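You operate a simulated robot arm through the tools that you are given. There is no shell and no other tool.

Carry out the task below with a simulated two-armed robot. There is one attempt and no reset: what you move stays moved.

TASK
Shut the air valve, vent the line to zero, then lock the valve.
Fine: last, turn the regulator down to 0; leave the drain tap shut.

Only the result counts: the job must be done as asked and must still hold three seconds after the hand-in. Knocking over, shifting, dropping, spilling or breaking anything else fails it.

THE ROBOT
Two 7-joint arms with two-finger parallel grippers on one trunk that stands fixed in place. Base frame: the origin is at the foot of the trunk, x ahead of it, y to its left, z up. Lengths are in mm, angles in degrees, forces in N, time in s.
The left shoulder is at [20, 170, 1378], the right one opposite. With the tool pointing down near the work surface each hand reaches from about 100 to 600 mm from the base axis, measured 20 degrees to its own side. Payload 3.8 kg a hand.
The TCP of each hand is the grasp point between the finger pads, 30 mm short of the fingertips. In the tool frame z runs along the fingers and y along their closing line. Largest opening 110 mm; finger width 20, thickness 10; the body of the gripper, 48 by 112 mm, starts 55 mm behind the TCP.
Orientation is told as [roll, pitch, yaw] about the base's x, y, z axes, in that order, counted from this pose: with the fingers straight down and closing along the base's y, the tool's x points along the base's -x, its y along +y and its z along -z.

THE INTERFACE
- The arms move only by the tool nudge_tool. It takes "left_plan", "right_plan" or both (then of equal length, played together; a hand with none holds still); each is a list of rows, each a list of 7 numbers: the opening, from 0 (shut) to 1 (fully open), then the shift along the tool's x, y, z in units of 20 mm (1.0 is 20 mm), then the turn, a rotation vector about the tool's x, y, z in units of 5 degrees (1.0 is 5 degrees). In form: [[claw, tx, ty, tz, ax, ay, az], ...]. A call has 1 to 20 rows; each row shifts and turns the commanded pose from where the row before left it, along the tool's axes as they then stand. A call with a number of a shift or a turn outside -1 to 1 is refused whole. Rows are played at 5 a second. More than 50 mm and 8.6 degrees between two rows, or a gripper value outside its range, and nothing of the call is played. Where a pose cannot be reached the arm comes as near as it can. A force on the tool above 40 N (or 10 N above the force at the start of the call, whichever is more), or a blocked arm, ends the call early, and 0.2 s more pass. The fingers move at their own pace (about 72 mm/s each) and stop on an object; they squeeze with about 21 N. The grip force told is the motor's: it shows also when the fingers shut on nothing. Time passes only in rows, and 0.2 s behind the last, so rows that do not move let the fingers close. It gives the time, the measured TCP pose, the force on the tool (base axes), the opening and the grip force at its end, in the units of the frame above (readings bear some noise), with the torque about the TCP (base axes, N m) and any sound that the robot's microphone picked up, and new pictures: "pictures" is both (left out), scene, wrist or none (wrist: the cameras of the hands that moved).
- Cameras (640 x 400 px; columns grow to the right, rows downward): "scene" is now at [100.7, 53.4, 1533.9]; the picture's right is [0.66, -0.75, 0.00], its down [-0.40, -0.35, -0.85] and it looks along [0.63, 0.56, -0.53] (base axes); focal length 326 px, centre (320, 200). "left" rides on the left gripper at [72, -17, -103] in its tool frame; the picture's right is [0.23, 0.97, 0.00], its down [-0.76, 0.18, -0.62] and it looks along [-0.61, 0.14, 0.78] (tool axes); focal length 222 px, centre (320, 200). "right" rides on the right gripper at [72, 17, -103] in its tool frame; the picture's right is [-0.23, 0.97, 0.00], its down [-0.76, -0.18, -0.62] and it looks along [-0.61, -0.14, 0.78] (tool axes); focal length 222 px, centre (320, 200). There is no depth. A picture from a camera that has moved, and an enlarged one, comes with that camera's place and axes in the base frame and with its lens. The place of the scene camera against the robot may be out by one fixed shift of up to 18 mm in any direction.
- raise_lower(by): slides the trunk up (or, below 0, down) by that many mm; the arms and the scene camera ride with it, the base frame stays. It gives what a move gives, with no picture.
- head_to(pan, tilt): turns the head with the scene camera to pan (to the left, within 80 degrees either way) and tilt (down, from -29 to 69), counted from straight ahead of the robot. It gives what a move gives, and a new picture of the scene camera.
- close_up(camera, box): a new picture of the part [left, top, right, bottom] of that camera's present view, enlarged. The clock stands still meanwhile.
- close_job(): hands the job in; it is judged then, once.

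Nothing tells you positions but the pictures and the camera data. Unless the task says otherwise, let go and move clear before handing in.

The tools are called after ">>>" by a JSON object that holds its "name" and its "arguments". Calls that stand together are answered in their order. nudge_tool: Moves the arms, as the interface text tells. Its arguments: {"type":"object","properties":{"left_plan":{"type":"array"},"right_plan":{"type":"array"},"pictures":{"type":"string","enum":["both","scene","wrist","none"]}},"required":[]} The other tools are called the same way: raise_lower (by) slides the trunk up or down; head_to (pan, tilt) turns the head that bears the scene camera; close_up (camera, box) takes an enlarged picture of a part of a camera's view; close_job () hands the job in.

At the start:

```text
clock: 0.0
left_ee_pos: [297.5, 413.4, 1316.0]
left_tcp_rot: [0.0, -0.1, 0.0]
left_force: [-0.5, -0.8, 0.2]
left_ft_torque: [-0.04, 0.0, 0.0]
left_finger_gap: 109.7
left_grasp_force: 0.0
right_ee_pos: [413.7, 81.1, 1315.0]
right_tcp_rot: [0.1, 0.0, 0.0]
right_force: [0.6, 0.2, 0.4]
right_ft_torque: [0.02, -0.03, 0.0]
right_finger_gap: 110.2
right_grasp_force: 0.2
trunk travel left (down, up): [-475.0, 95.0]
head pan, tilt: [41.4, 32.3]
```

scene: 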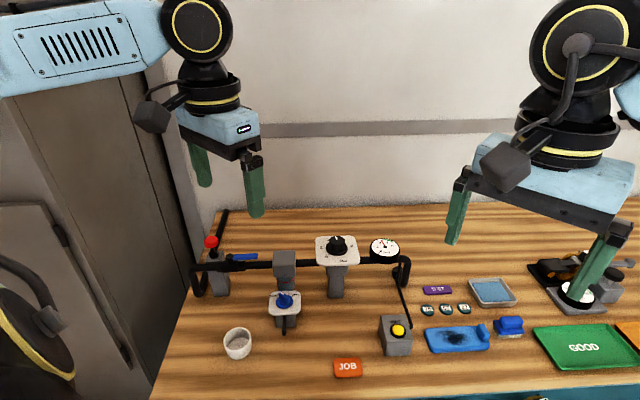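
right: 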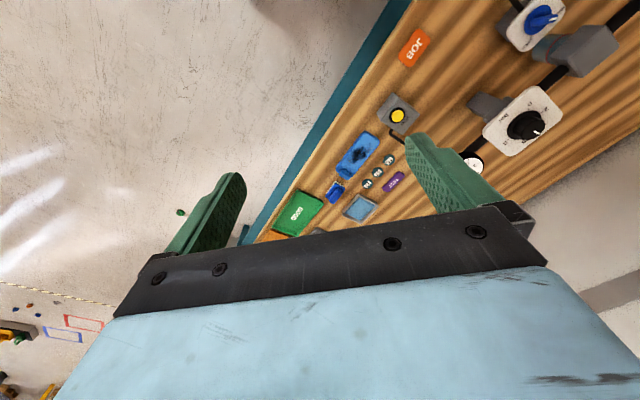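
left: 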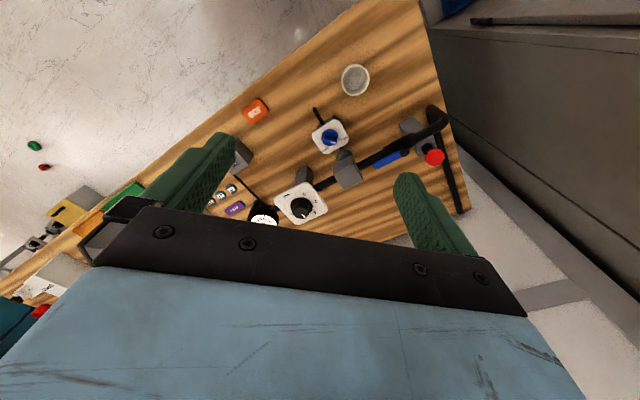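

I see a bench with a pipe line carrying a red-topped item, a blue knob, a black regulator knob, a gauge and a yellow button box. I will take enlarged views to work out what each part is before moving.

>>> {"name": "close_up", "arguments": {"camera": "scene", "box": [180, 200, 340, 300]}}

>>> {"name": "close_up", "arguments": {"camera": "scene", "box": [300, 220, 460, 320]}}

>>> {"name": "close_up", "arguments": {"camera": "scene", "box": [210, 270, 370, 370]}}

>>> {"name": "close_up", "arguments": {"camera": "scene", "box": [360, 270, 520, 370]}}

>>> {"name": "close_up", "arguments": {"camera": "left", "box": [240, 50, 480, 240]}}

>>> {"name": "close_up", "arguments": {"camera": "right", "box": [380, 0, 640, 180]}}

```text
4.00 times, centred on (260, 250) of scene
camera zoom: at [100.7, 53.4, 1533.9], right [0.66, -0.75, 0.0], down [-0.4, -0.35, -0.85], along [0.63, 0.56, -0.53], focal length 1304 px, centre (560, 0)
```

zoom: 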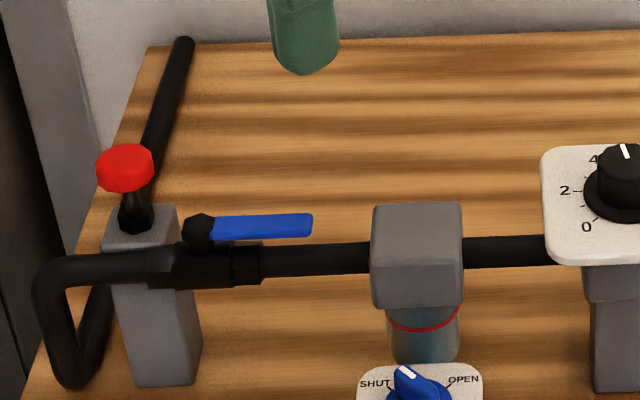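

```text
4.00 times, centred on (380, 270) of scene
camera zoom: at [100.7, 53.4, 1533.9], right [0.66, -0.75, 0.0], down [-0.4, -0.35, -0.85], along [0.63, 0.56, -0.53], focal length 1304 px, centre (80, -80)
```

zoom: 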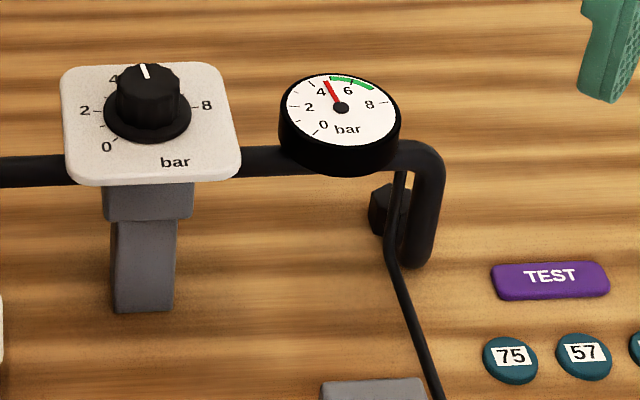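

```text
4.00 times, centred on (290, 320) of scene
camera zoom: at [100.7, 53.4, 1533.9], right [0.66, -0.75, 0.0], down [-0.4, -0.35, -0.85], along [0.63, 0.56, -0.53], focal length 1304 px, centre (440, -280)
```

zoom: 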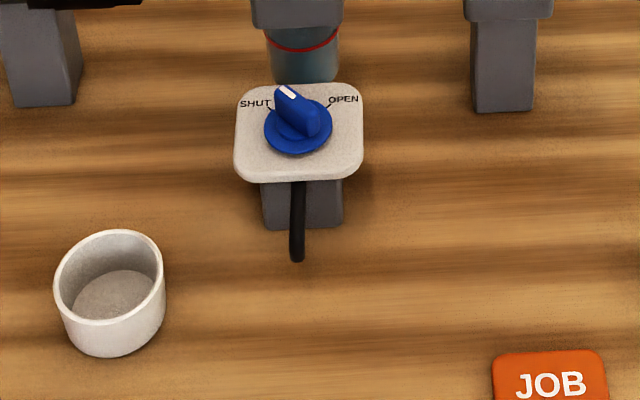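

```text
4.00 times, centred on (440, 320) of scene
camera zoom: at [100.7, 53.4, 1533.9], right [0.66, -0.75, 0.0], down [-0.4, -0.35, -0.85], along [0.63, 0.56, -0.53], focal length 1304 px, centre (-160, -280)
```

zoom: 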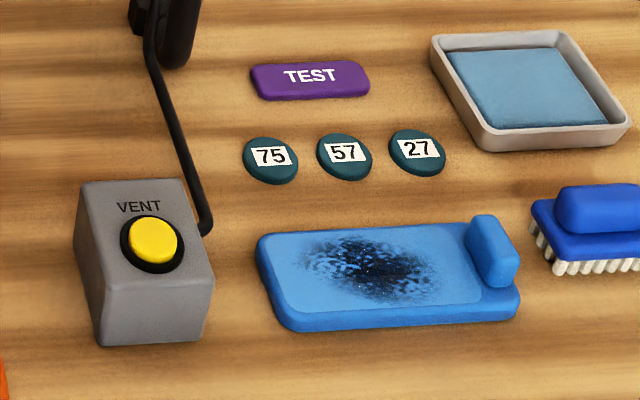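

```text
2.11 times, centred on (360, 145) of left
camera zoom: at [224.0, 394.8, 1419.3], right [-0.23, 0.97, 0.0], down [0.76, 0.18, 0.62], along [0.61, 0.14, -0.78], focal length 468 px, centre (236, 316)
```

zoom: 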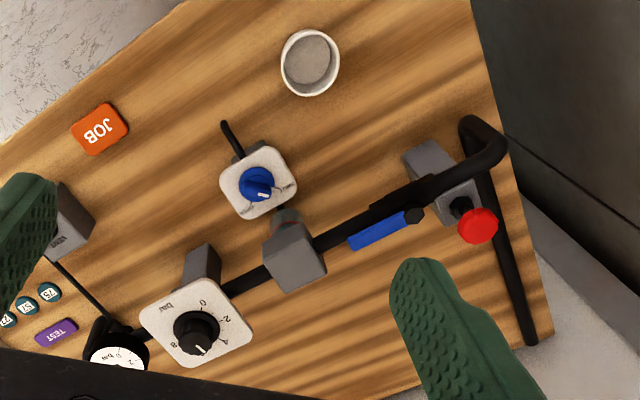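

```text
2.22 times, centred on (510, 90) of right
camera zoom: at [342.3, 95.4, 1418.5], right [0.23, 0.97, 0.0], down [0.76, -0.18, 0.62], along [0.61, -0.14, -0.78], focal length 494 px, centre (-102, 444)
```

zoom: 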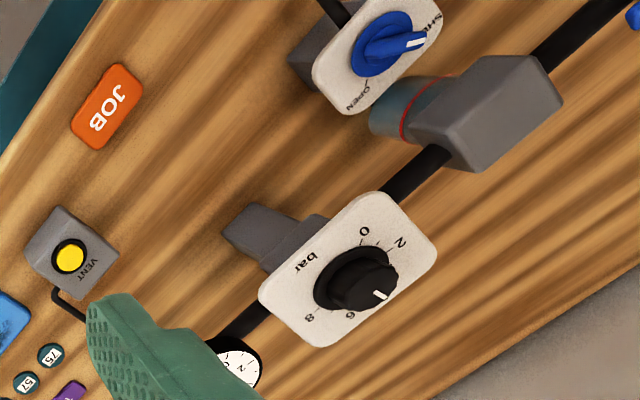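

The valve with the blue lever lies in line with the pipe, so it looks open, and a red-knobbed post (probably the lock pin) stands beside its pivot. The drain tap is the blue knob, the regulator the black knob, and VENT is a yellow push button. I'll turn the head for a better view of the valve.

>>> {"name": "head_to", "arguments": {"pan": 55, "tilt": 42}}

>>> {"name": "close_up", "arguments": {"camera": "left", "box": [360, 90, 480, 200]}}

>>> {"name": "close_up", "arguments": {"camera": "left", "box": [290, 95, 370, 165]}}

```text
clock: 0.8
left_ee_pos: [296.0, 413.4, 1316.2]
left_tcp_rot: [0.0, 0.0, 0.0]
left_force: [-0.3, -0.1, 0.8]
left_ft_torque: [0.04, -0.03, -0.03]
left_finger_gap: 110.0
left_grasp_force: 0.1
right_ee_pos: [414.2, 79.1, 1315.1]
right_tcp_rot: [0.1, 0.0, 0.0]
right_force: [-0.8, 0.0, 0.2]
right_ft_torque: [0.01, 0.01, 0.03]
right_finger_gap: 110.0
right_grasp_force: 0.0
trunk travel left (down, up): [-475.0, 95.0]
head pan, tilt: [55.0, 42.0]
camera scene: at [81.6, 62.7, 1519.2], right [0.82, -0.57, 0.0], down [-0.38, -0.55, -0.74], along [0.43, 0.61, -0.67], focal length 326 px, centre (320, 200)
```

scene: 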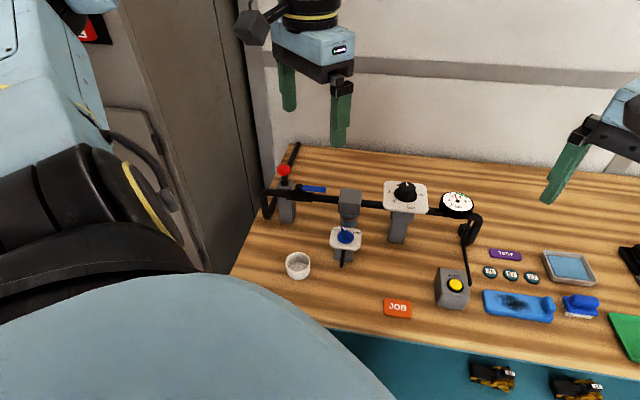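

```text
3.64 times, centred on (420, 145) of left
camera zoom: at [223.9, 394.7, 1419.4], right [-0.23, 0.97, 0.0], down [0.76, 0.18, 0.62], along [0.61, 0.14, -0.78], focal length 808 px, centre (-44, 400)
```

zoom: 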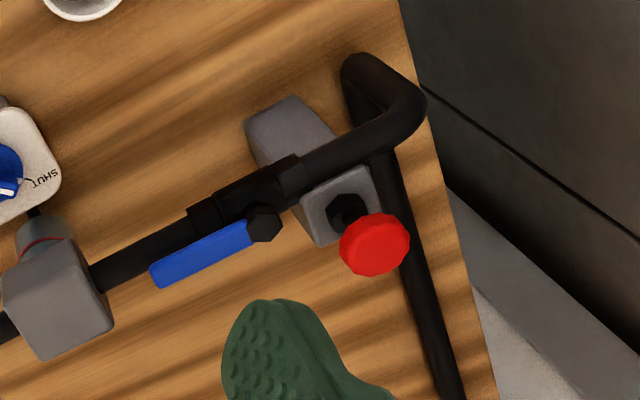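

```text
5.71 times, centred on (330, 130) of left
camera zoom: at [223.9, 394.7, 1419.4], right [-0.23, 0.97, 0.0], down [0.76, 0.18, 0.62], along [0.61, 0.14, -0.78], focal length 1269 px, centre (263, 600)
```

zoom: 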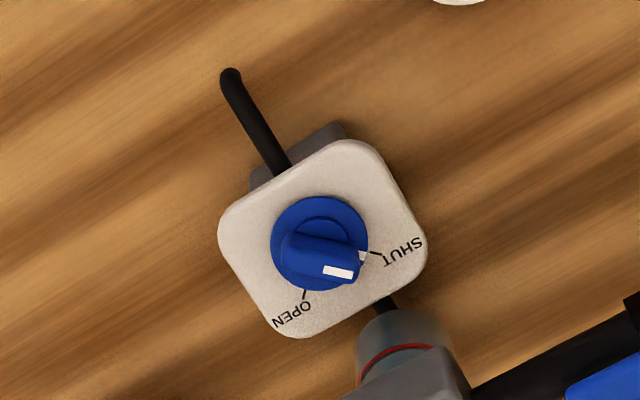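

By rough triangulation the bench top is at z≈857, the valve pivot near (397,620), the regulator near (579,438) and VENT near (544,228), with the bench turned about 41° to my left. I'll move the left hand closer over the valve to look again and get better parallax.

>>> {"name": "nudge_tool", "arguments": {"left_plan": [[1, -0.2, 0.9, 0.6, 0, 0, 0], [1, -0.2, 0.9, 0.6, 0, 0, 0], [1, -0.2, 0.9, 0.6, 0, 0, 0], [1, -0.2, 0.9, 0.6, 0, 0, 0], [1, -0.2, 0.9, 0.6, 0, 0, 0], [1, -0.2, 0.9, 0.6, 0, 0, 0], [1, -0.2, 0.9, 0.6, 0, 0, 0], [1, -0.2, 0.9, 0.6, 0, 0, 0]]}}

```text
clock: 2.6
left_ee_pos: [324.5, 555.6, 1220.8]
left_tcp_rot: [0.0, 0.0, 0.0]
left_force: [-0.6, -0.2, 0.4]
left_ft_torque: [0.02, 0.0, -0.02]
left_finger_gap: 110.0
left_grasp_force: 0.1
right_ee_pos: [414.4, 80.3, 1316.0]
right_tcp_rot: [0.0, 0.0, -0.1]
right_force: [0.7, 0.7, 0.4]
right_ft_torque: [-0.03, 0.04, -0.02]
right_finger_gap: 110.1
right_grasp_force: 0.1
trunk travel left (down, up): [-475.0, 95.0]
head pan, tilt: [55.0, 42.0]
camera scene: at [81.7, 63.3, 1519.1], right [0.82, -0.57, 0.0], down [-0.38, -0.55, -0.74], along [0.43, 0.61, -0.67], focal length 326 px, centre (320, 200)
camera left: at [253.4, 537.1, 1323.9], right [-0.23, 0.97, 0.0], down [0.76, 0.18, 0.62], along [0.61, 0.14, -0.78], focal length 222 px, centre (320, 200)
```

scene: 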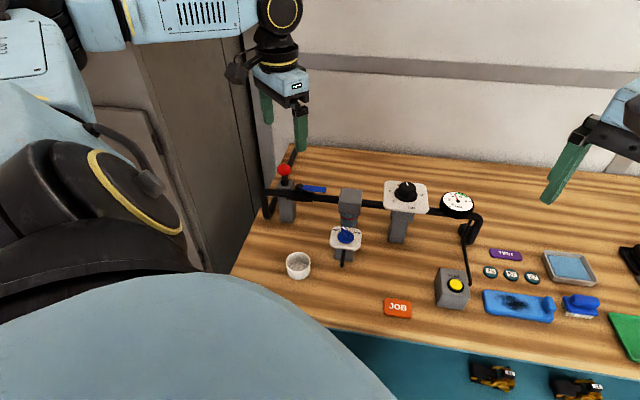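
left: 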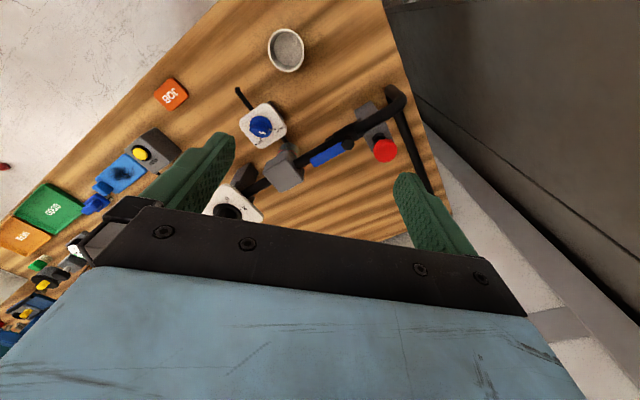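

The left hand is now above the bench near the valve, and the fingers leave the valve and lock in view. I'll enlarge that part to measure it.

>>> {"name": "close_up", "arguments": {"camera": "left", "box": [290, 70, 450, 190]}}

>>> {"name": "close_up", "arguments": {"camera": "left", "box": [220, 80, 310, 150]}}

>>> {"name": "close_up", "arguments": {"camera": "scene", "box": [240, 130, 400, 230]}}

>>> {"name": "close_up", "arguments": {"camera": "scene", "box": [300, 180, 400, 270]}}

>>> {"name": "close_up", "arguments": {"camera": "scene", "box": [370, 160, 500, 250]}}

```text
3.33 times, centred on (370, 130) of left
camera zoom: at [253.4, 537.1, 1323.9], right [-0.23, 0.97, 0.0], down [0.76, 0.18, 0.62], along [0.61, 0.14, -0.78], focal length 740 px, centre (153, 433)
```

zoom: 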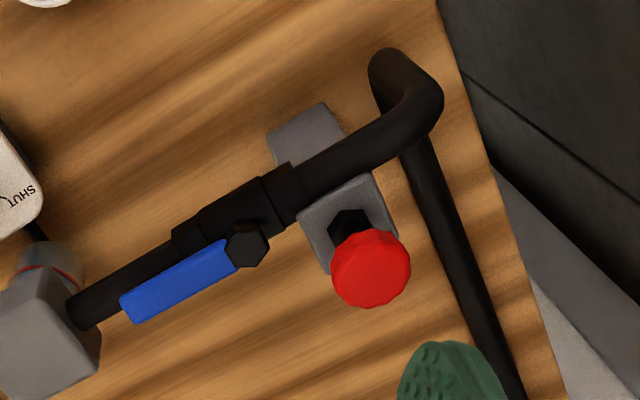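

```text
5.71 times, centred on (265, 115) of left
camera zoom: at [253.4, 537.1, 1323.9], right [-0.23, 0.97, 0.0], down [0.76, 0.18, 0.62], along [0.61, 0.14, -0.78], focal length 1269 px, centre (634, 686)
```

zoom: 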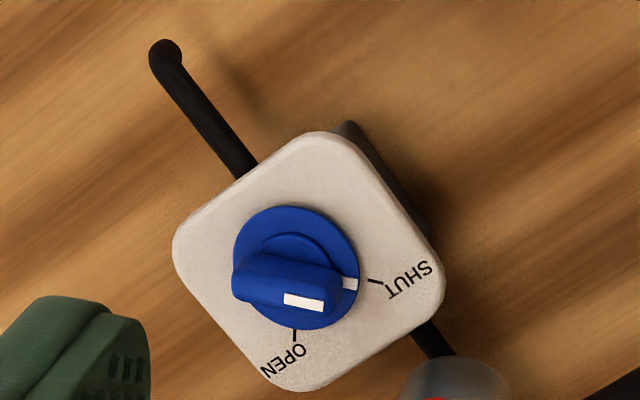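

```text
4.00 times, centred on (320, 180) of scene
camera zoom: at [81.7, 63.3, 1519.1], right [0.82, -0.57, 0.0], down [-0.38, -0.55, -0.74], along [0.43, 0.61, -0.67], focal length 1304 px, centre (320, 280)
```

zoom: 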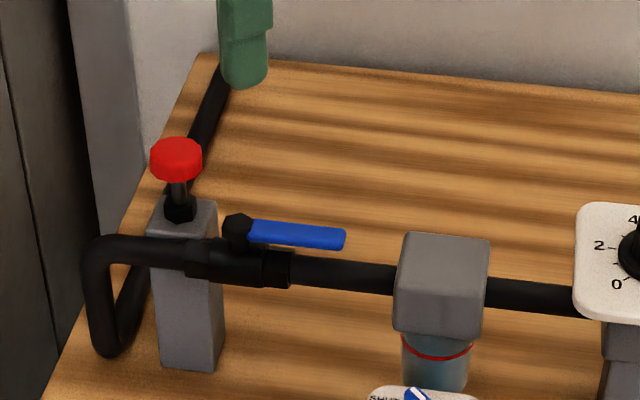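

```text
4.44 times, centred on (350, 225) of scene
camera zoom: at [81.7, 63.3, 1519.1], right [0.82, -0.57, 0.0], down [-0.38, -0.55, -0.74], along [0.43, 0.61, -0.67], focal length 1448 px, centre (187, 89)
```

zoom: 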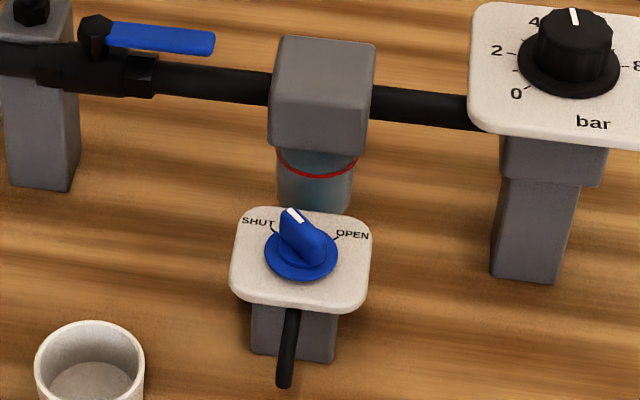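

```text
4.44 times, centred on (435, 205) of scene
camera zoom: at [81.7, 63.3, 1519.1], right [0.82, -0.57, 0.0], down [-0.38, -0.55, -0.74], along [0.43, 0.61, -0.67], focal length 1448 px, centre (-191, 178)
```

zoom: 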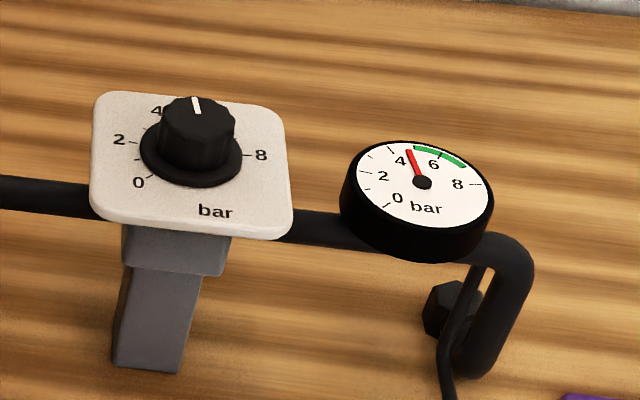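

Triangulation puts the red knob at about (375,664,1023), the lever pivot at (388,615,996) and the lever tip at (435,567,995). I'll zoom harder on the lock post and the drain knob to understand how they work.

>>> {"name": "close_up", "arguments": {"camera": "scene", "box": [265, 155, 335, 205]}}

>>> {"name": "close_up", "arguments": {"camera": "left", "box": [335, 100, 415, 165]}}

>>> {"name": "close_up", "arguments": {"camera": "left", "box": [245, 105, 295, 145]}}

>>> {"name": "close_up", "arguments": {"camera": "scene", "box": [325, 220, 365, 250]}}

>>> {"name": "close_up", "arguments": {"camera": "scene", "box": [425, 255, 485, 315]}}

```text
8.00 times, centred on (300, 180) of scene
camera zoom: at [81.7, 63.3, 1519.1], right [0.82, -0.57, 0.0], down [-0.38, -0.55, -0.74], along [0.43, 0.61, -0.67], focal length 2607 px, centre (480, 360)
```

zoom: 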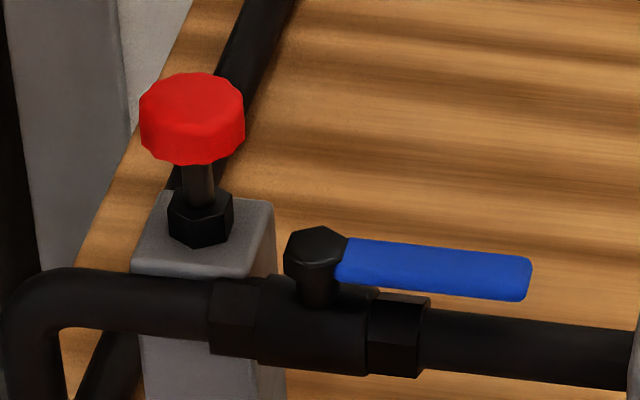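

```text
6.15 times, centred on (375, 132) of left
camera zoom: at [253.4, 537.1, 1323.9], right [-0.23, 0.97, 0.0], down [0.76, 0.18, 0.62], along [0.61, 0.14, -0.78], focal length 1367 px, centre (-18, 615)
```

zoom: 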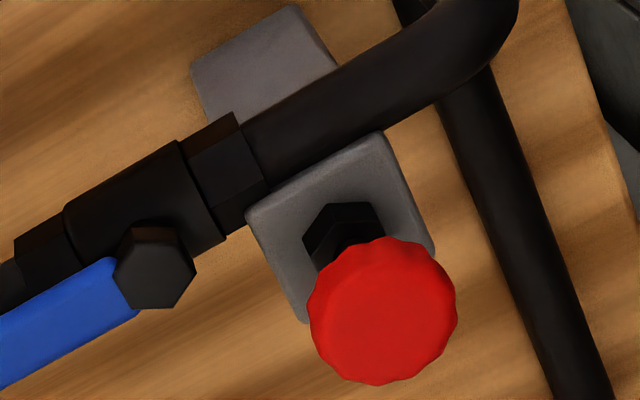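

```text
10.00 times, centred on (270, 125) of left
camera zoom: at [253.4, 537.1, 1323.9], right [-0.23, 0.97, 0.0], down [0.76, 0.18, 0.62], along [0.61, 0.14, -0.78], focal length 2221 px, centre (820, 950)
```

zoom: 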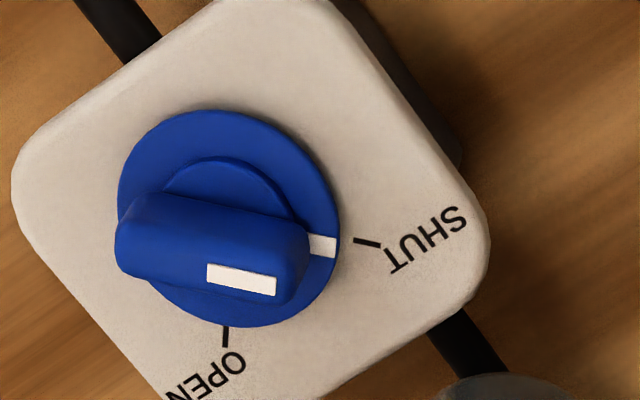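

```text
13.33 times, centred on (345, 235) of scene
camera zoom: at [81.7, 63.3, 1519.1], right [0.82, -0.57, 0.0], down [-0.38, -0.55, -0.74], along [0.43, 0.61, -0.67], focal length 4345 px, centre (-13, -267)
```

zoom: 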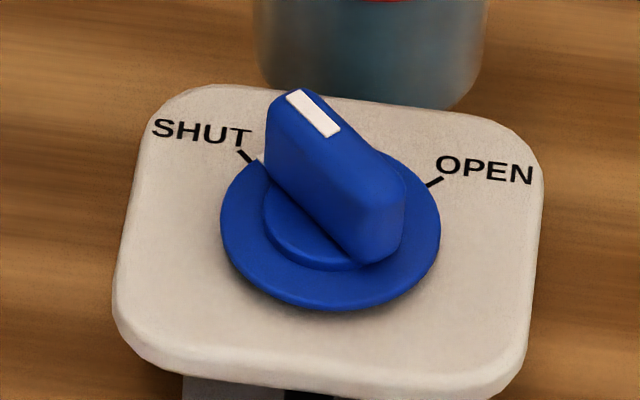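

```text
6.67 times, centred on (455, 285) of scene
camera zoom: at [81.7, 63.3, 1519.1], right [0.82, -0.57, 0.0], down [-0.38, -0.55, -0.74], along [0.43, 0.61, -0.67], focal length 2173 px, centre (-580, -367)
```

zoom: 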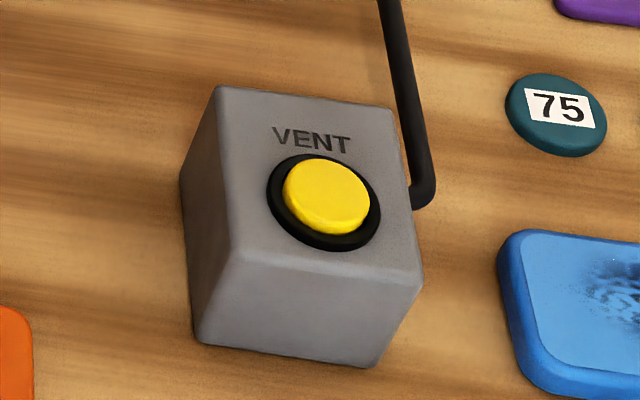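

The drain tap's skirt mark lines up with SHUT, so I'll leave it alone. The red knob sits raised on a stem above the post. I put the regulator knob axis at about (569,428) with its top at z≈1033, and the VENT button at (543,227,907). I'll lower the trunk for more reach.

>>> {"name": "raise_lower", "arguments": {"by": -130}}

```text
clock: 4.1
left_ee_pos: [327.0, 555.1, 1092.2]
left_tcp_rot: [0.0, 0.0, 0.0]
left_force: [0.3, 1.3, 0.1]
left_ft_torque: [-0.01, 0.01, 0.0]
left_finger_gap: 109.8
left_grasp_force: 0.1
right_ee_pos: [414.5, 80.5, 1183.9]
right_tcp_rot: [0.0, 0.0, 0.0]
right_force: [0.3, 0.1, -0.4]
right_ft_torque: [0.04, 0.0, -0.02]
right_finger_gap: 110.0
right_grasp_force: 0.0
trunk travel left (down, up): [-345.0, 225.0]
head pan, tilt: [55.0, 42.0]
```

Both arms rode down and are still clear of everything. I'll close the left fingers, move above the back side of the blue lever and turn the tool to line up with it, while the right arm draws back out of the way.

>>> {"name": "nudge_tool", "arguments": {"left_plan": [[0, -0.74, 0.29, 0, 0, 0, 0], [0, -0.74, 0.29, 0, 0, 0, 0], [0, -0.74, 0.29, 0, 0, 0, 0], [0, -0.74, 0.29, 0, 0, 0, 0], [0, -0.74, 0.29, 0, 0, 0, 0], [0, -0.74, 0.29, 0, 0, 0, 0], [0, -0.74, 0.29, 0, 0, 0, 0], [0, -0.74, 0.29, 0, 0, 0, 0], [0, 0, 0, 0, 0, 0, 1], [0, 0, 0, 0, 0, 0, 1], [0, 0, 0, 0, 0, 0, 1], [0, 0, 0, 0, 0, 0, 1], [0, 0, 0, 0, 0, 0, 1], [0, 0, 0, 0, 0, 0, 1], [0, 0, 0, 0, 0, 0, 1], [0, 0, 0, 0, 0, 0, 1], [0, 0, 0, 0, 0, 0, 1]], "right_plan": [[1, 0.25, -0.59, 0, 0, 0, 0], [1, 0.25, -0.59, 0, 0, 0, 0], [1, 0.25, -0.59, 0, 0, 0, 0], [1, 0.25, -0.59, 0, 0, 0, 0], [1, 0.25, -0.59, 0, 0, 0, 0], [1, 0.25, -0.59, 0, 0, 0, 0], [1, 0.25, -0.59, 0, 0, 0, 0], [1, 0.25, -0.59, 0, 0, 0, 0], [1, 0.25, -0.59, 0, 0, 0, 0], [1, 0.25, -0.59, 0, 0, 0, 0], [1, 0.25, -0.59, 0, 0, 0, 0], [1, 0.25, -0.59, 0, 0, 0, 0], [1, 0.25, -0.59, 0, 0, 0, 0], [1, 0.25, -0.59, 0, 0, 0, 0], [1, 0.25, -0.59, 0, 0, 0, 0], [1, 0.25, -0.59, 0, 0, 0, 0], [1, 0.25, -0.59, 0, 0, 0, 0]]}}

```text
clock: 7.7
left_ee_pos: [444.1, 601.2, 1091.4]
left_tcp_rot: [0.0, -0.1, -45.1]
left_force: [-0.2, 0.6, -1.1]
left_ft_torque: [-0.03, 0.01, 0.01]
left_finger_gap: 0.1
left_grasp_force: 20.9
right_ee_pos: [328.0, -120.8, 1184.9]
right_tcp_rot: [0.0, 0.0, 0.0]
right_force: [-0.1, -1.1, -0.1]
right_ft_torque: [0.0, -0.01, -0.03]
right_finger_gap: 110.0
right_grasp_force: 0.1
trunk travel left (down, up): [-345.0, 225.0]
head pan, tilt: [55.0, 42.0]
camera scene: at [81.4, 62.5, 1389.2], right [0.82, -0.57, 0.0], down [-0.38, -0.55, -0.74], along [0.43, 0.61, -0.67], focal length 326 px, centre (320, 200)
camera right: at [256.4, -104.9, 1287.9], right [0.23, 0.97, 0.0], down [0.76, -0.18, 0.62], along [0.61, -0.14, -0.78], focal length 222 px, centre (320, 200)
camera left: at [380.9, 638.6, 1194.5], right [0.53, 0.85, 0.0], down [0.66, -0.41, 0.62], along [0.53, -0.33, -0.78], focal length 222 px, centre (320, 200)
```

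scene: 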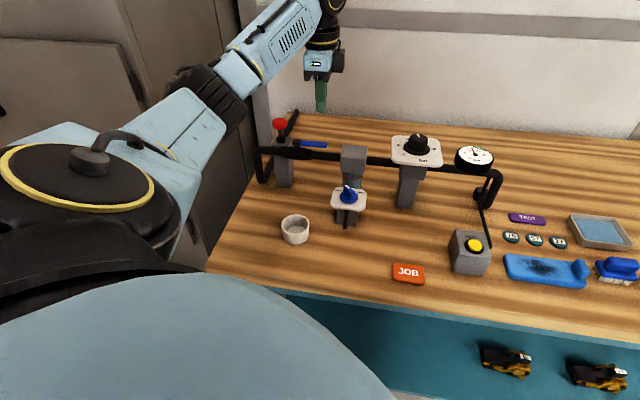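
right: 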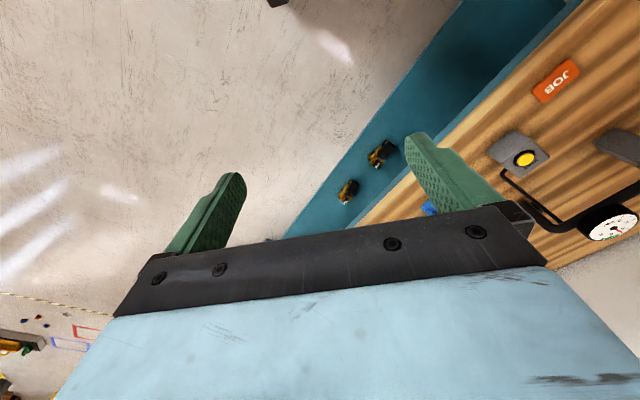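
left: 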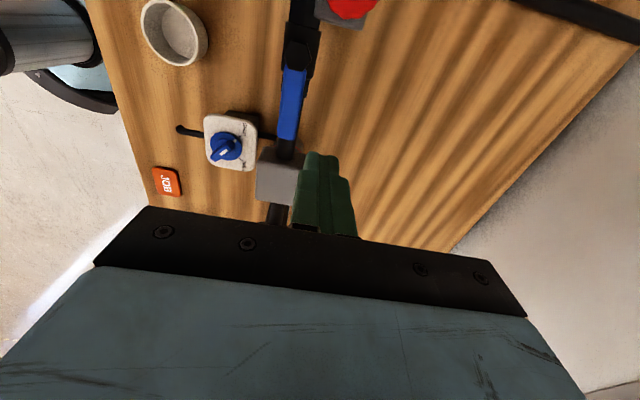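

The closed fingertips hang about 30 mm behind the lever, roughly 49 mm along it from the pivot. I'll lower them to just below the lever's top, staying clear of the pipe.

>>> {"name": "nudge_tool", "arguments": {"left_plan": [[0, 0, 0, 0.8, 0, 0, 0], [0, 0, 0, 0.8, 0, 0, 0], [0, 0, 0, 0.8, 0, 0, 0], [0, 0, 0, 0.8, 0, 0, 0], [0, 0, 0, 0.8, 0, 0, 0]]}}

>>> {"name": "close_up", "arguments": {"camera": "scene", "box": [250, 80, 370, 170]}}

>>> {"name": "close_up", "arguments": {"camera": "left", "box": [220, 0, 400, 200]}}

```text
clock: 8.9
left_ee_pos: [444.1, 602.0, 1010.3]
left_tcp_rot: [0.0, 0.1, -45.0]
left_force: [0.6, -0.9, 0.1]
left_ft_torque: [0.03, -0.01, 0.03]
left_finger_gap: 0.2
left_grasp_force: 20.8
right_ee_pos: [328.4, -119.9, 1184.5]
right_tcp_rot: [0.0, 0.0, 0.1]
right_force: [-0.6, 0.6, 0.0]
right_ft_torque: [0.0, 0.01, -0.01]
right_finger_gap: 110.3
right_grasp_force: 0.0
trunk travel left (down, up): [-345.0, 225.0]
head pan, tilt: [55.0, 42.0]
camera scene: at [81.6, 62.9, 1389.2], right [0.82, -0.57, 0.0], down [-0.38, -0.55, -0.74], along [0.43, 0.61, -0.67], focal length 326 px, centre (320, 200)
camera left: at [380.1, 639.8, 1113.4], right [0.53, 0.85, 0.0], down [0.66, -0.41, 0.62], along [0.53, -0.33, -0.78], focal length 222 px, centre (320, 200)
```

scene: 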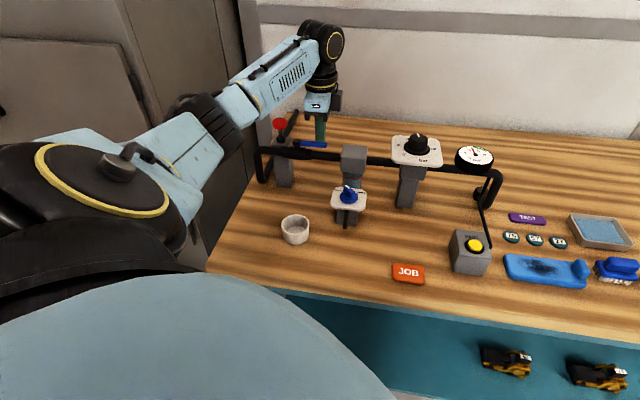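
left: 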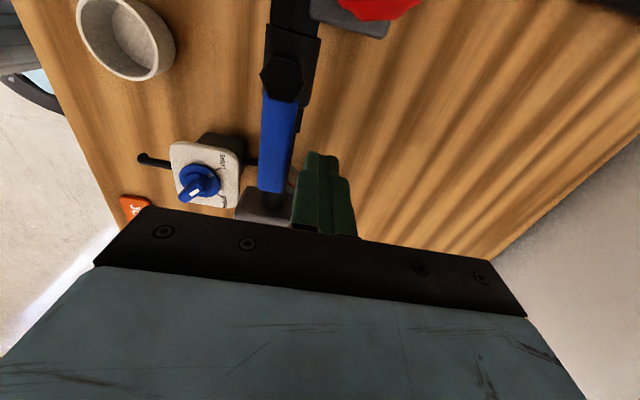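

```text
4.44 times, centred on (310, 125) of scene
camera zoom: at [81.6, 62.9, 1389.2], right [0.82, -0.57, 0.0], down [-0.38, -0.55, -0.74], along [0.43, 0.61, -0.67], focal length 1448 px, centre (364, 533)
```

zoom: 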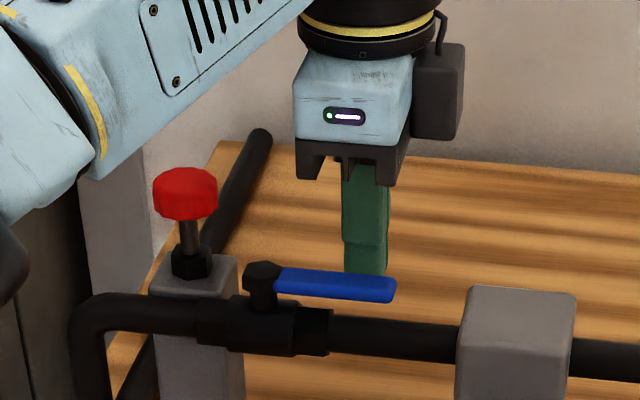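

```text
2.00 times, centred on (310, 100) of left
camera zoom: at [380.1, 639.8, 1113.4], right [0.53, 0.85, 0.0], down [0.66, -0.41, 0.62], along [0.53, -0.33, -0.78], focal length 444 px, centre (340, 400)
```

zoom: 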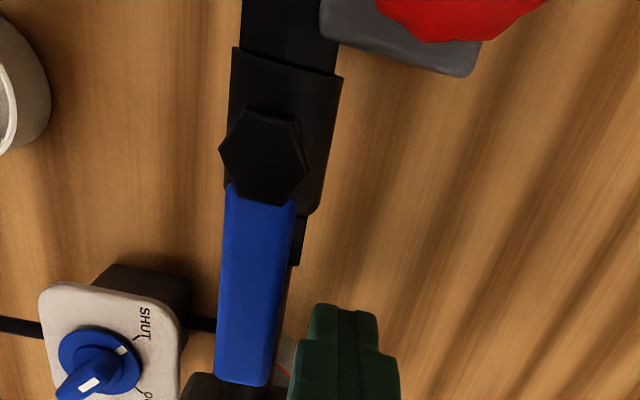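

The fingertips are beside the lever with nothing touching, and the pipe top is a few mm below them. I'll push the lever gently toward the front, clockwise from above, and see whether it yields.

>>> {"name": "nudge_tool", "arguments": {"left_plan": [[0, 0, -0.32, -0.15, 0, 0, 0], [0, 0.015, -0.3, 0, 0, 0, 0], [0, -0.09, -0.3, 0, 0, 0, 0], [0, -0.075, -0.3, 0, 0, 0, 0], [0, -0.025, -0.3, 0, 0, 0, 0], [0, 0, -0.31, 0, 0, 0, 0]]}}

>>> {"name": "close_up", "arguments": {"camera": "scene", "box": [250, 80, 370, 170]}}

```text
clock: 10.3
left_ee_pos: [420.6, 575.0, 1015.5]
left_tcp_rot: [0.0, -0.1, -45.0]
left_force: [0.1, -0.5, -0.6]
left_ft_torque: [0.0, -0.01, -0.01]
left_finger_gap: 0.0
left_grasp_force: 20.9
right_ee_pos: [328.8, -120.1, 1184.6]
right_tcp_rot: [0.0, 0.0, 0.0]
right_force: [0.1, -1.2, -0.1]
right_ft_torque: [-0.03, -0.01, 0.02]
right_finger_gap: 110.1
right_grasp_force: 0.0
trunk travel left (down, up): [-345.0, 225.0]
head pan, tilt: [55.0, 42.0]
camera scene: at [81.6, 62.9, 1389.2], right [0.82, -0.57, 0.0], down [-0.38, -0.55, -0.74], along [0.43, 0.61, -0.67], focal length 326 px, centre (320, 200)
camera left: at [357.4, 611.8, 1118.4], right [0.53, 0.85, 0.0], down [0.66, -0.41, 0.62], along [0.53, -0.33, -0.78], focal length 222 px, centre (320, 200)
```

scene: 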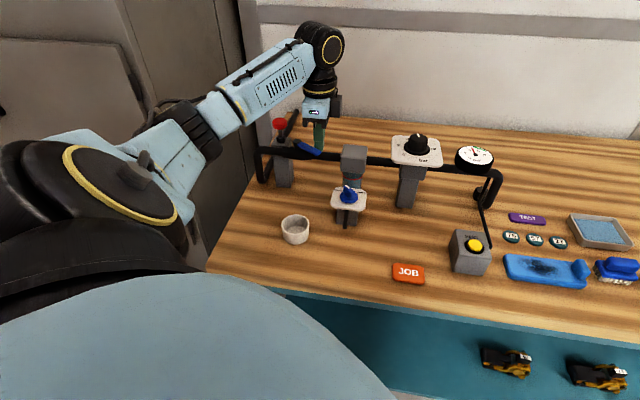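
left: 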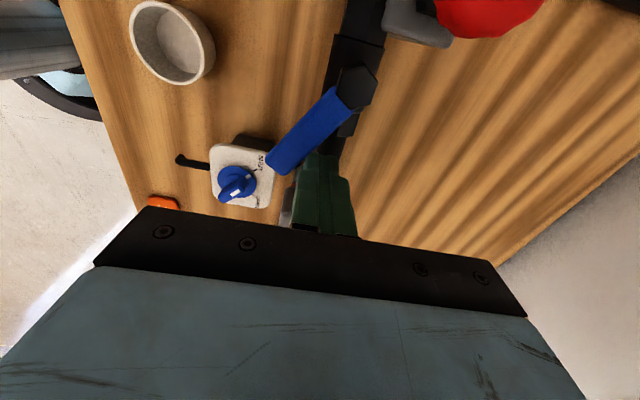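

```text
4.44 times, centred on (310, 125) of scene
camera zoom: at [81.6, 62.9, 1389.2], right [0.82, -0.57, 0.0], down [-0.38, -0.55, -0.74], along [0.43, 0.61, -0.67], focal length 1448 px, centre (364, 533)
```

zoom: 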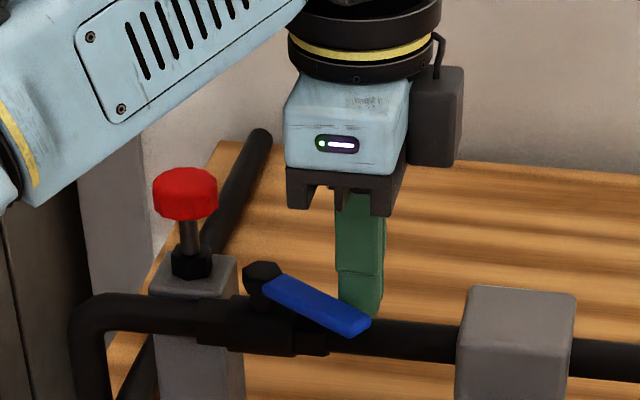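

The lever is swinging freely toward the front, now about 30° round. I'll follow the arc to square with the pipe.

>>> {"name": "nudge_tool", "arguments": {"left_plan": [[0, 0.04, -0.315, 0, 0, 0, 0], [0, 0.095, -0.31, 0, 0, 0, 0], [0, 0.155, -0.315, 0, 0, 0, 0], [0, 0.21, -0.315, 0, 0, 0, 0], [0, 0.25, -0.26, 0, 0, 0, 0], [0, 0.3, -0.25, 0, 0, 0, 0], [0, 0.3, -0.175, 0, 0, 0, 0], [0, 0.34, -0.15, 0, 0, 0, 0]]}}

>>> {"name": "close_up", "arguments": {"camera": "scene", "box": [250, 80, 370, 170]}}

>>> {"name": "close_up", "arguments": {"camera": "left", "box": [220, 0, 460, 220]}}

>>> {"name": "close_up", "arguments": {"camera": "scene", "box": [440, 135, 510, 185]}}

```text
clock: 12.1
left_ee_pos: [367.2, 564.4, 1015.6]
left_tcp_rot: [0.0, 0.0, -45.0]
left_force: [0.0, -0.3, -1.5]
left_ft_torque: [0.05, -0.01, 0.0]
left_finger_gap: 0.0
left_grasp_force: 20.9
right_ee_pos: [327.9, -120.4, 1184.1]
right_tcp_rot: [0.0, -0.1, -0.1]
right_force: [-0.5, -0.2, -0.6]
right_ft_torque: [-0.02, 0.01, 0.01]
right_finger_gap: 109.9
right_grasp_force: 0.1
trunk travel left (down, up): [-345.0, 225.0]
head pan, tilt: [55.0, 42.0]
camera scene: at [81.6, 62.8, 1389.2], right [0.82, -0.57, 0.0], down [-0.38, -0.55, -0.74], along [0.43, 0.61, -0.67], focal length 326 px, centre (320, 200)
camera left: at [304.3, 603.7, 1117.8], right [0.53, 0.85, 0.0], down [0.66, -0.41, 0.62], along [0.53, -0.33, -0.78], focal length 222 px, centre (320, 200)
```

scene: 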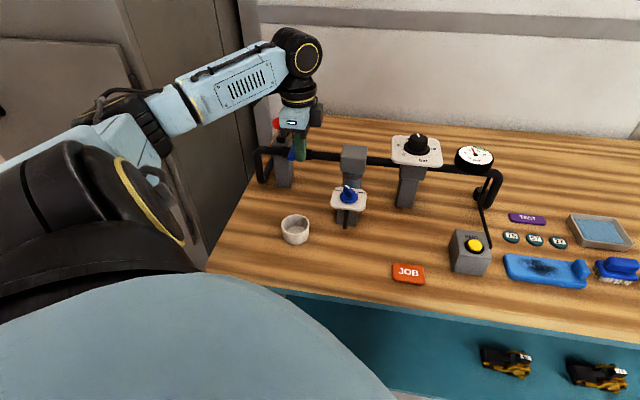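
left: 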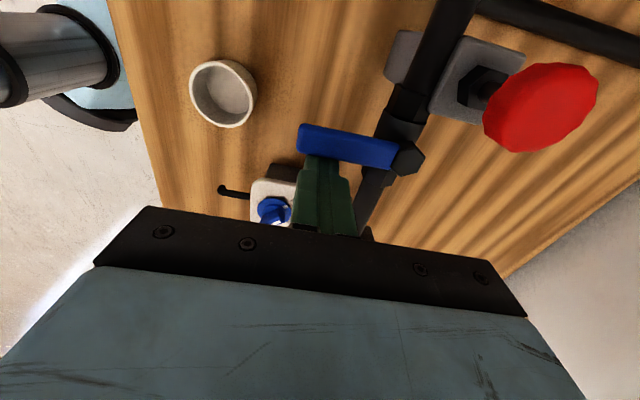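

```text
4.44 times, centred on (310, 125) of scene
camera zoom: at [81.6, 62.8, 1389.2], right [0.82, -0.57, 0.0], down [-0.38, -0.55, -0.74], along [0.43, 0.61, -0.67], focal length 1448 px, centre (364, 533)
```

zoom: 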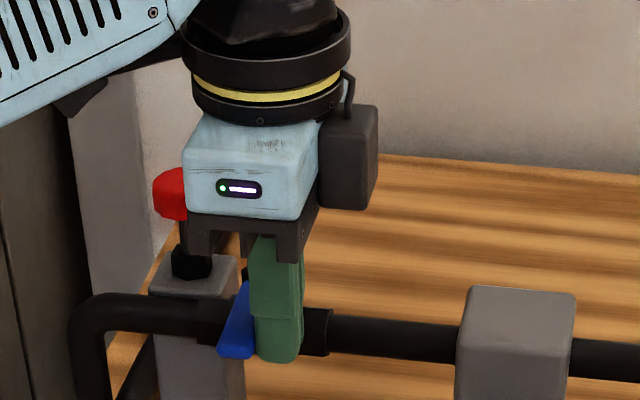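

```text
1.82 times, centred on (340, 110) of left
camera zoom: at [304.3, 603.7, 1117.8], right [0.53, 0.85, 0.0], down [0.66, -0.41, 0.62], along [0.53, -0.33, -0.78], focal length 404 px, centre (284, 364)
```

zoom: 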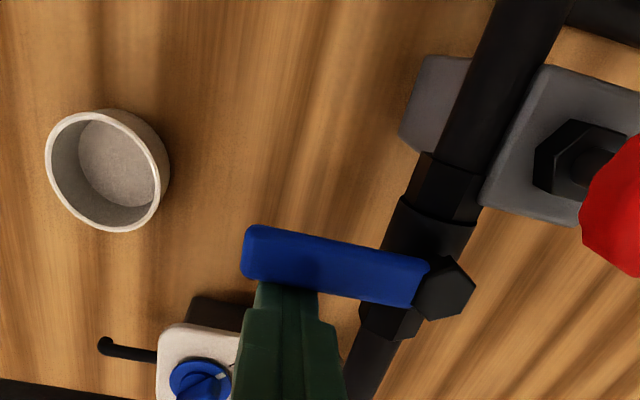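

```text
8.00 times, centred on (475, 160) of scene
camera zoom: at [81.6, 62.8, 1389.2], right [0.82, -0.57, 0.0], down [-0.38, -0.55, -0.74], along [0.43, 0.61, -0.67], focal length 2607 px, centre (-920, 520)
```

zoom: 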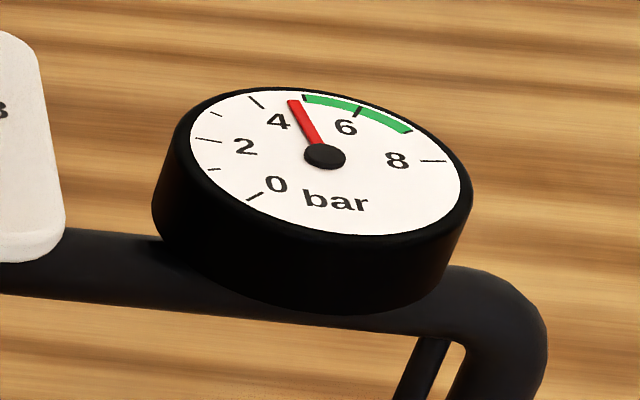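

The lever is about 87° round and still moving without load, and the gauge reads about 4.7 bar. I'll push a little more to find its stop.

>>> {"name": "nudge_tool", "arguments": {"left_plan": [[0, 0.15, 0, 0, 0, 0, 0], [0, 0.15, 0, 0, 0, 0, 0], [0, 0.1, 0, 0, 0, 0, 0]], "pictures": "wrist"}}

```text
clock: 12.9
left_ee_pos: [367.5, 566.7, 1014.5]
left_tcp_rot: [0.1, -0.4, -45.2]
left_force: [24.7, -26.3, -6.0]
left_ft_torque: [-0.28, -0.7, 0.08]
left_finger_gap: 0.3
left_grasp_force: 21.0
right_ee_pos: [331.7, -121.7, 1182.5]
right_tcp_rot: [0.0, 0.2, 0.1]
right_force: [0.3, -0.1, 0.1]
right_ft_torque: [0.02, 0.01, -0.01]
right_finger_gap: 109.8
right_grasp_force: 0.1
trunk travel left (down, up): [-345.0, 225.0]
head pan, tilt: [55.0, 42.0]
camera left: at [303.0, 605.2, 1117.4], right [0.53, 0.85, 0.0], down [0.66, -0.41, 0.63], along [0.53, -0.33, -0.78], focal length 222 px, centre (320, 200)
```

left: 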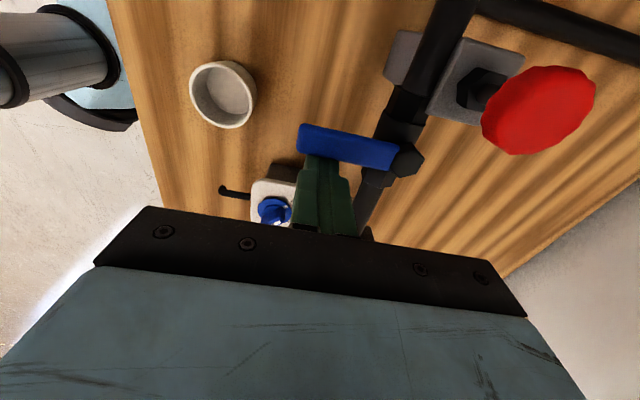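

The force rose to about 36 N, so the lever is at its shut stop, square to the pipe. I'll back off, lift clear and check it.

>>> {"name": "nudge_tool", "arguments": {"left_plan": [[0, -0.5, 0, 0, 0, 0, 0], [0, -0.5, 0, 0, 0, 0, 0], [0, -0.3, 0, -0.5, 0, 0, 0], [0, 0, 0, -1, 0, 0, 0], [0, 0, 0, -1, 0, 0, 0], [0, 0, 0, -1, 0, 0, 0], [0, 0, 0, -1, 0, 0, 0]]}}

>>> {"name": "close_up", "arguments": {"camera": "scene", "box": [250, 80, 370, 170]}}

>>> {"name": "close_up", "arguments": {"camera": "left", "box": [240, 40, 420, 180]}}

>>> {"name": "close_up", "arguments": {"camera": "scene", "box": [440, 135, 510, 185]}}

```text
clock: 14.5
left_ee_pos: [380.5, 556.1, 1104.3]
left_tcp_rot: [0.0, 0.1, -45.0]
left_force: [0.3, 0.6, -0.1]
left_ft_torque: [-0.02, 0.06, 0.03]
left_finger_gap: 0.1
left_grasp_force: 20.8
right_ee_pos: [328.5, -120.5, 1184.3]
right_tcp_rot: [0.1, -0.1, -0.1]
right_force: [0.3, 0.3, -0.9]
right_ft_torque: [0.01, -0.02, 0.01]
right_finger_gap: 110.3
right_grasp_force: 0.0
trunk travel left (down, up): [-345.0, 225.0]
head pan, tilt: [55.0, 42.0]
camera scene: at [81.4, 62.6, 1389.2], right [0.82, -0.57, 0.0], down [-0.38, -0.55, -0.74], along [0.43, 0.61, -0.67], focal length 326 px, centre (320, 200)
camera left: at [316.9, 593.3, 1207.7], right [0.53, 0.85, 0.0], down [0.66, -0.41, 0.62], along [0.53, -0.33, -0.78], focal length 222 px, centre (320, 200)
```

scene: 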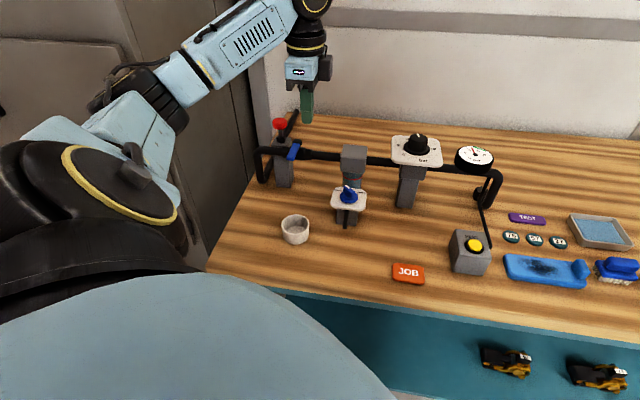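
left: 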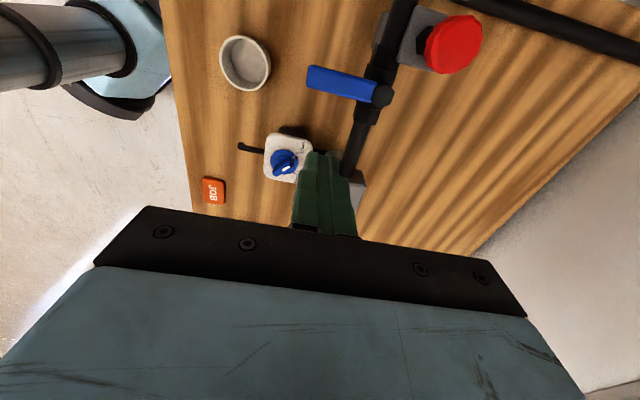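

```text
4.44 times, centred on (310, 125) of scene
camera zoom: at [81.4, 62.6, 1389.2], right [0.82, -0.57, 0.0], down [-0.38, -0.55, -0.74], along [0.43, 0.61, -0.67], focal length 1448 px, centre (364, 533)
```

zoom: 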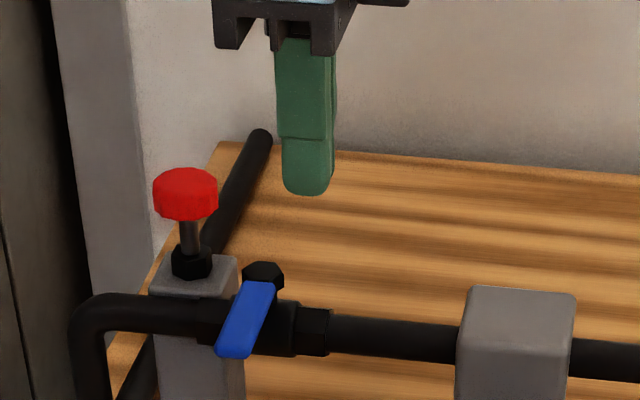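

```text
2.86 times, centred on (330, 110) of left
camera zoom: at [316.9, 593.3, 1207.7], right [0.53, 0.85, 0.0], down [0.66, -0.41, 0.62], along [0.53, -0.33, -0.78], focal length 635 px, centre (291, 457)
```

zoom: 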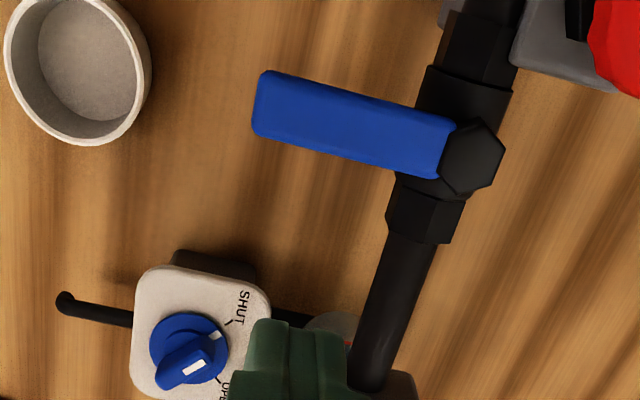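

```text
8.00 times, centred on (475, 160) of scene
camera zoom: at [81.4, 62.6, 1389.2], right [0.82, -0.57, 0.0], down [-0.38, -0.55, -0.74], along [0.43, 0.61, -0.67], focal length 2607 px, centre (-920, 520)
```

zoom: 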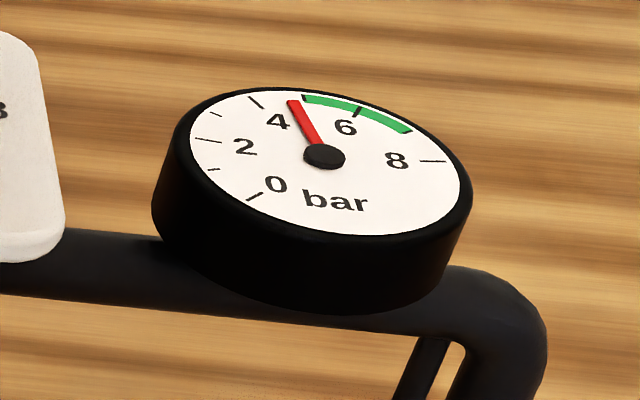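

The valve is shut (lever square to the pipe, against its stop) and the line holds about 4.7 bar. Next I'll carry the closed left hand above the VENT button at about (543,227), staying high.

>>> {"name": "nudge_tool", "arguments": {"left_plan": [[0, -0.966, -0.325, 0, 0, 0, 0], [0, -0.966, -0.325, 0, 0, 0, 0], [0, -0.966, -0.325, 0, 0, 0, 0], [0, -0.966, -0.325, 0, 0, 0, 0], [0, -0.966, -0.325, 0, 0, 0, 0], [0, -0.966, -0.325, 0, 0, 0, 0], [0, -0.966, -0.325, 0, 0, 0, 0], [0, -0.966, -0.325, 0, 0, 0, 0], [0, -0.966, -0.325, 0, 0, 0, 0], [0, -0.966, -0.325, 0, 0, 0, 0], [0, -0.966, -0.325, 0, 0, 0, 0], [0, -0.966, -0.325, 0, 0, 0, 0], [0, -0.966, -0.325, 0, 0, 0, 0], [0, -0.966, -0.325, 0, 0, 0, 0], [0, -0.966, -0.325, 0, 0, 0, 0], [0, -0.966, -0.325, 0, 0, 0, 0], [0, -0.966, -0.325, 0, 0, 0, 0], [0, -0.966, -0.325, 0, 0, 0, 0]]}}

>>> {"name": "close_up", "arguments": {"camera": "left", "box": [220, 40, 420, 200]}}

```text
clock: 18.3
left_ee_pos: [542.6, 225.0, 1103.6]
left_tcp_rot: [0.0, 0.0, -45.0]
left_force: [-0.4, 0.4, 0.0]
left_ft_torque: [0.02, 0.01, -0.01]
left_finger_gap: 0.1
left_grasp_force: 20.7
right_ee_pos: [328.7, -120.0, 1183.3]
right_tcp_rot: [0.0, -0.1, 0.0]
right_force: [0.5, -0.1, 0.1]
right_ft_torque: [-0.01, -0.04, 0.01]
right_finger_gap: 110.2
right_grasp_force: 0.1
trunk travel left (down, up): [-345.0, 225.0]
head pan, tilt: [55.0, 42.0]
camera scene: at [81.7, 62.3, 1389.2], right [0.82, -0.57, 0.0], down [-0.38, -0.55, -0.74], along [0.43, 0.61, -0.67], focal length 326 px, centre (320, 200)
camera left: at [479.3, 263.4, 1206.7], right [0.53, 0.85, 0.0], down [0.66, -0.41, 0.62], along [0.53, -0.33, -0.78], focal length 222 px, centre (320, 200)
```

scene: 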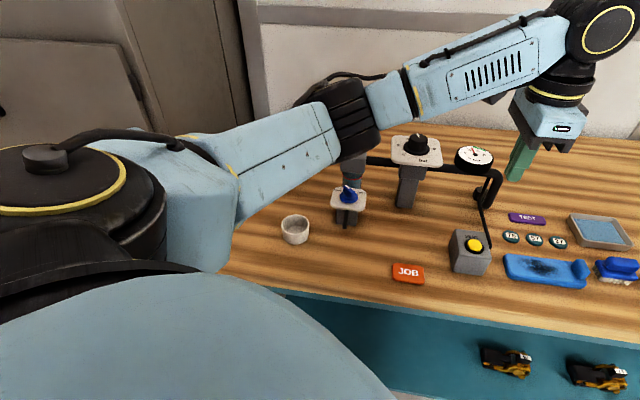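
left: 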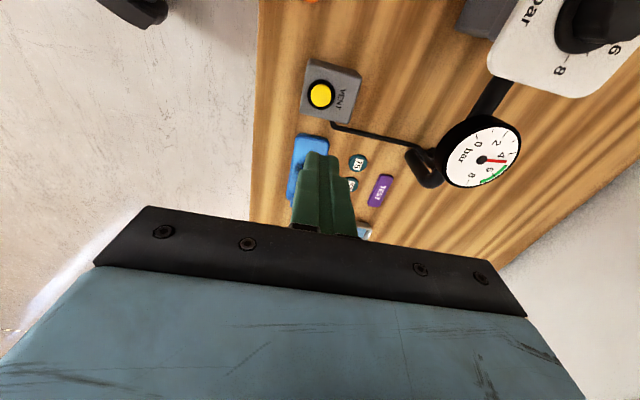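

```text
2.50 times, centred on (320, 120) of left
camera zoom: at [479.3, 263.4, 1206.7], right [0.53, 0.85, 0.0], down [0.66, -0.41, 0.62], along [0.53, -0.33, -0.78], focal length 555 px, centre (320, 400)
```

zoom: 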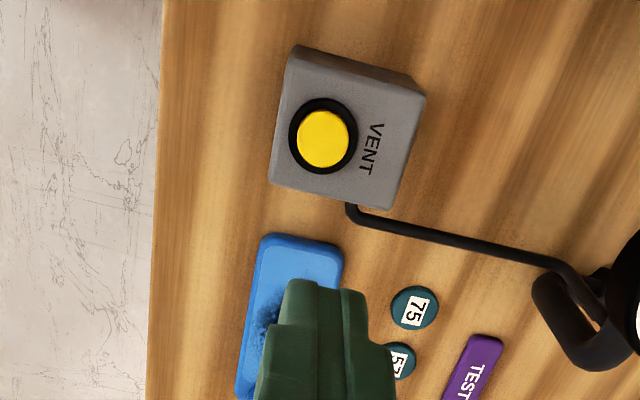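

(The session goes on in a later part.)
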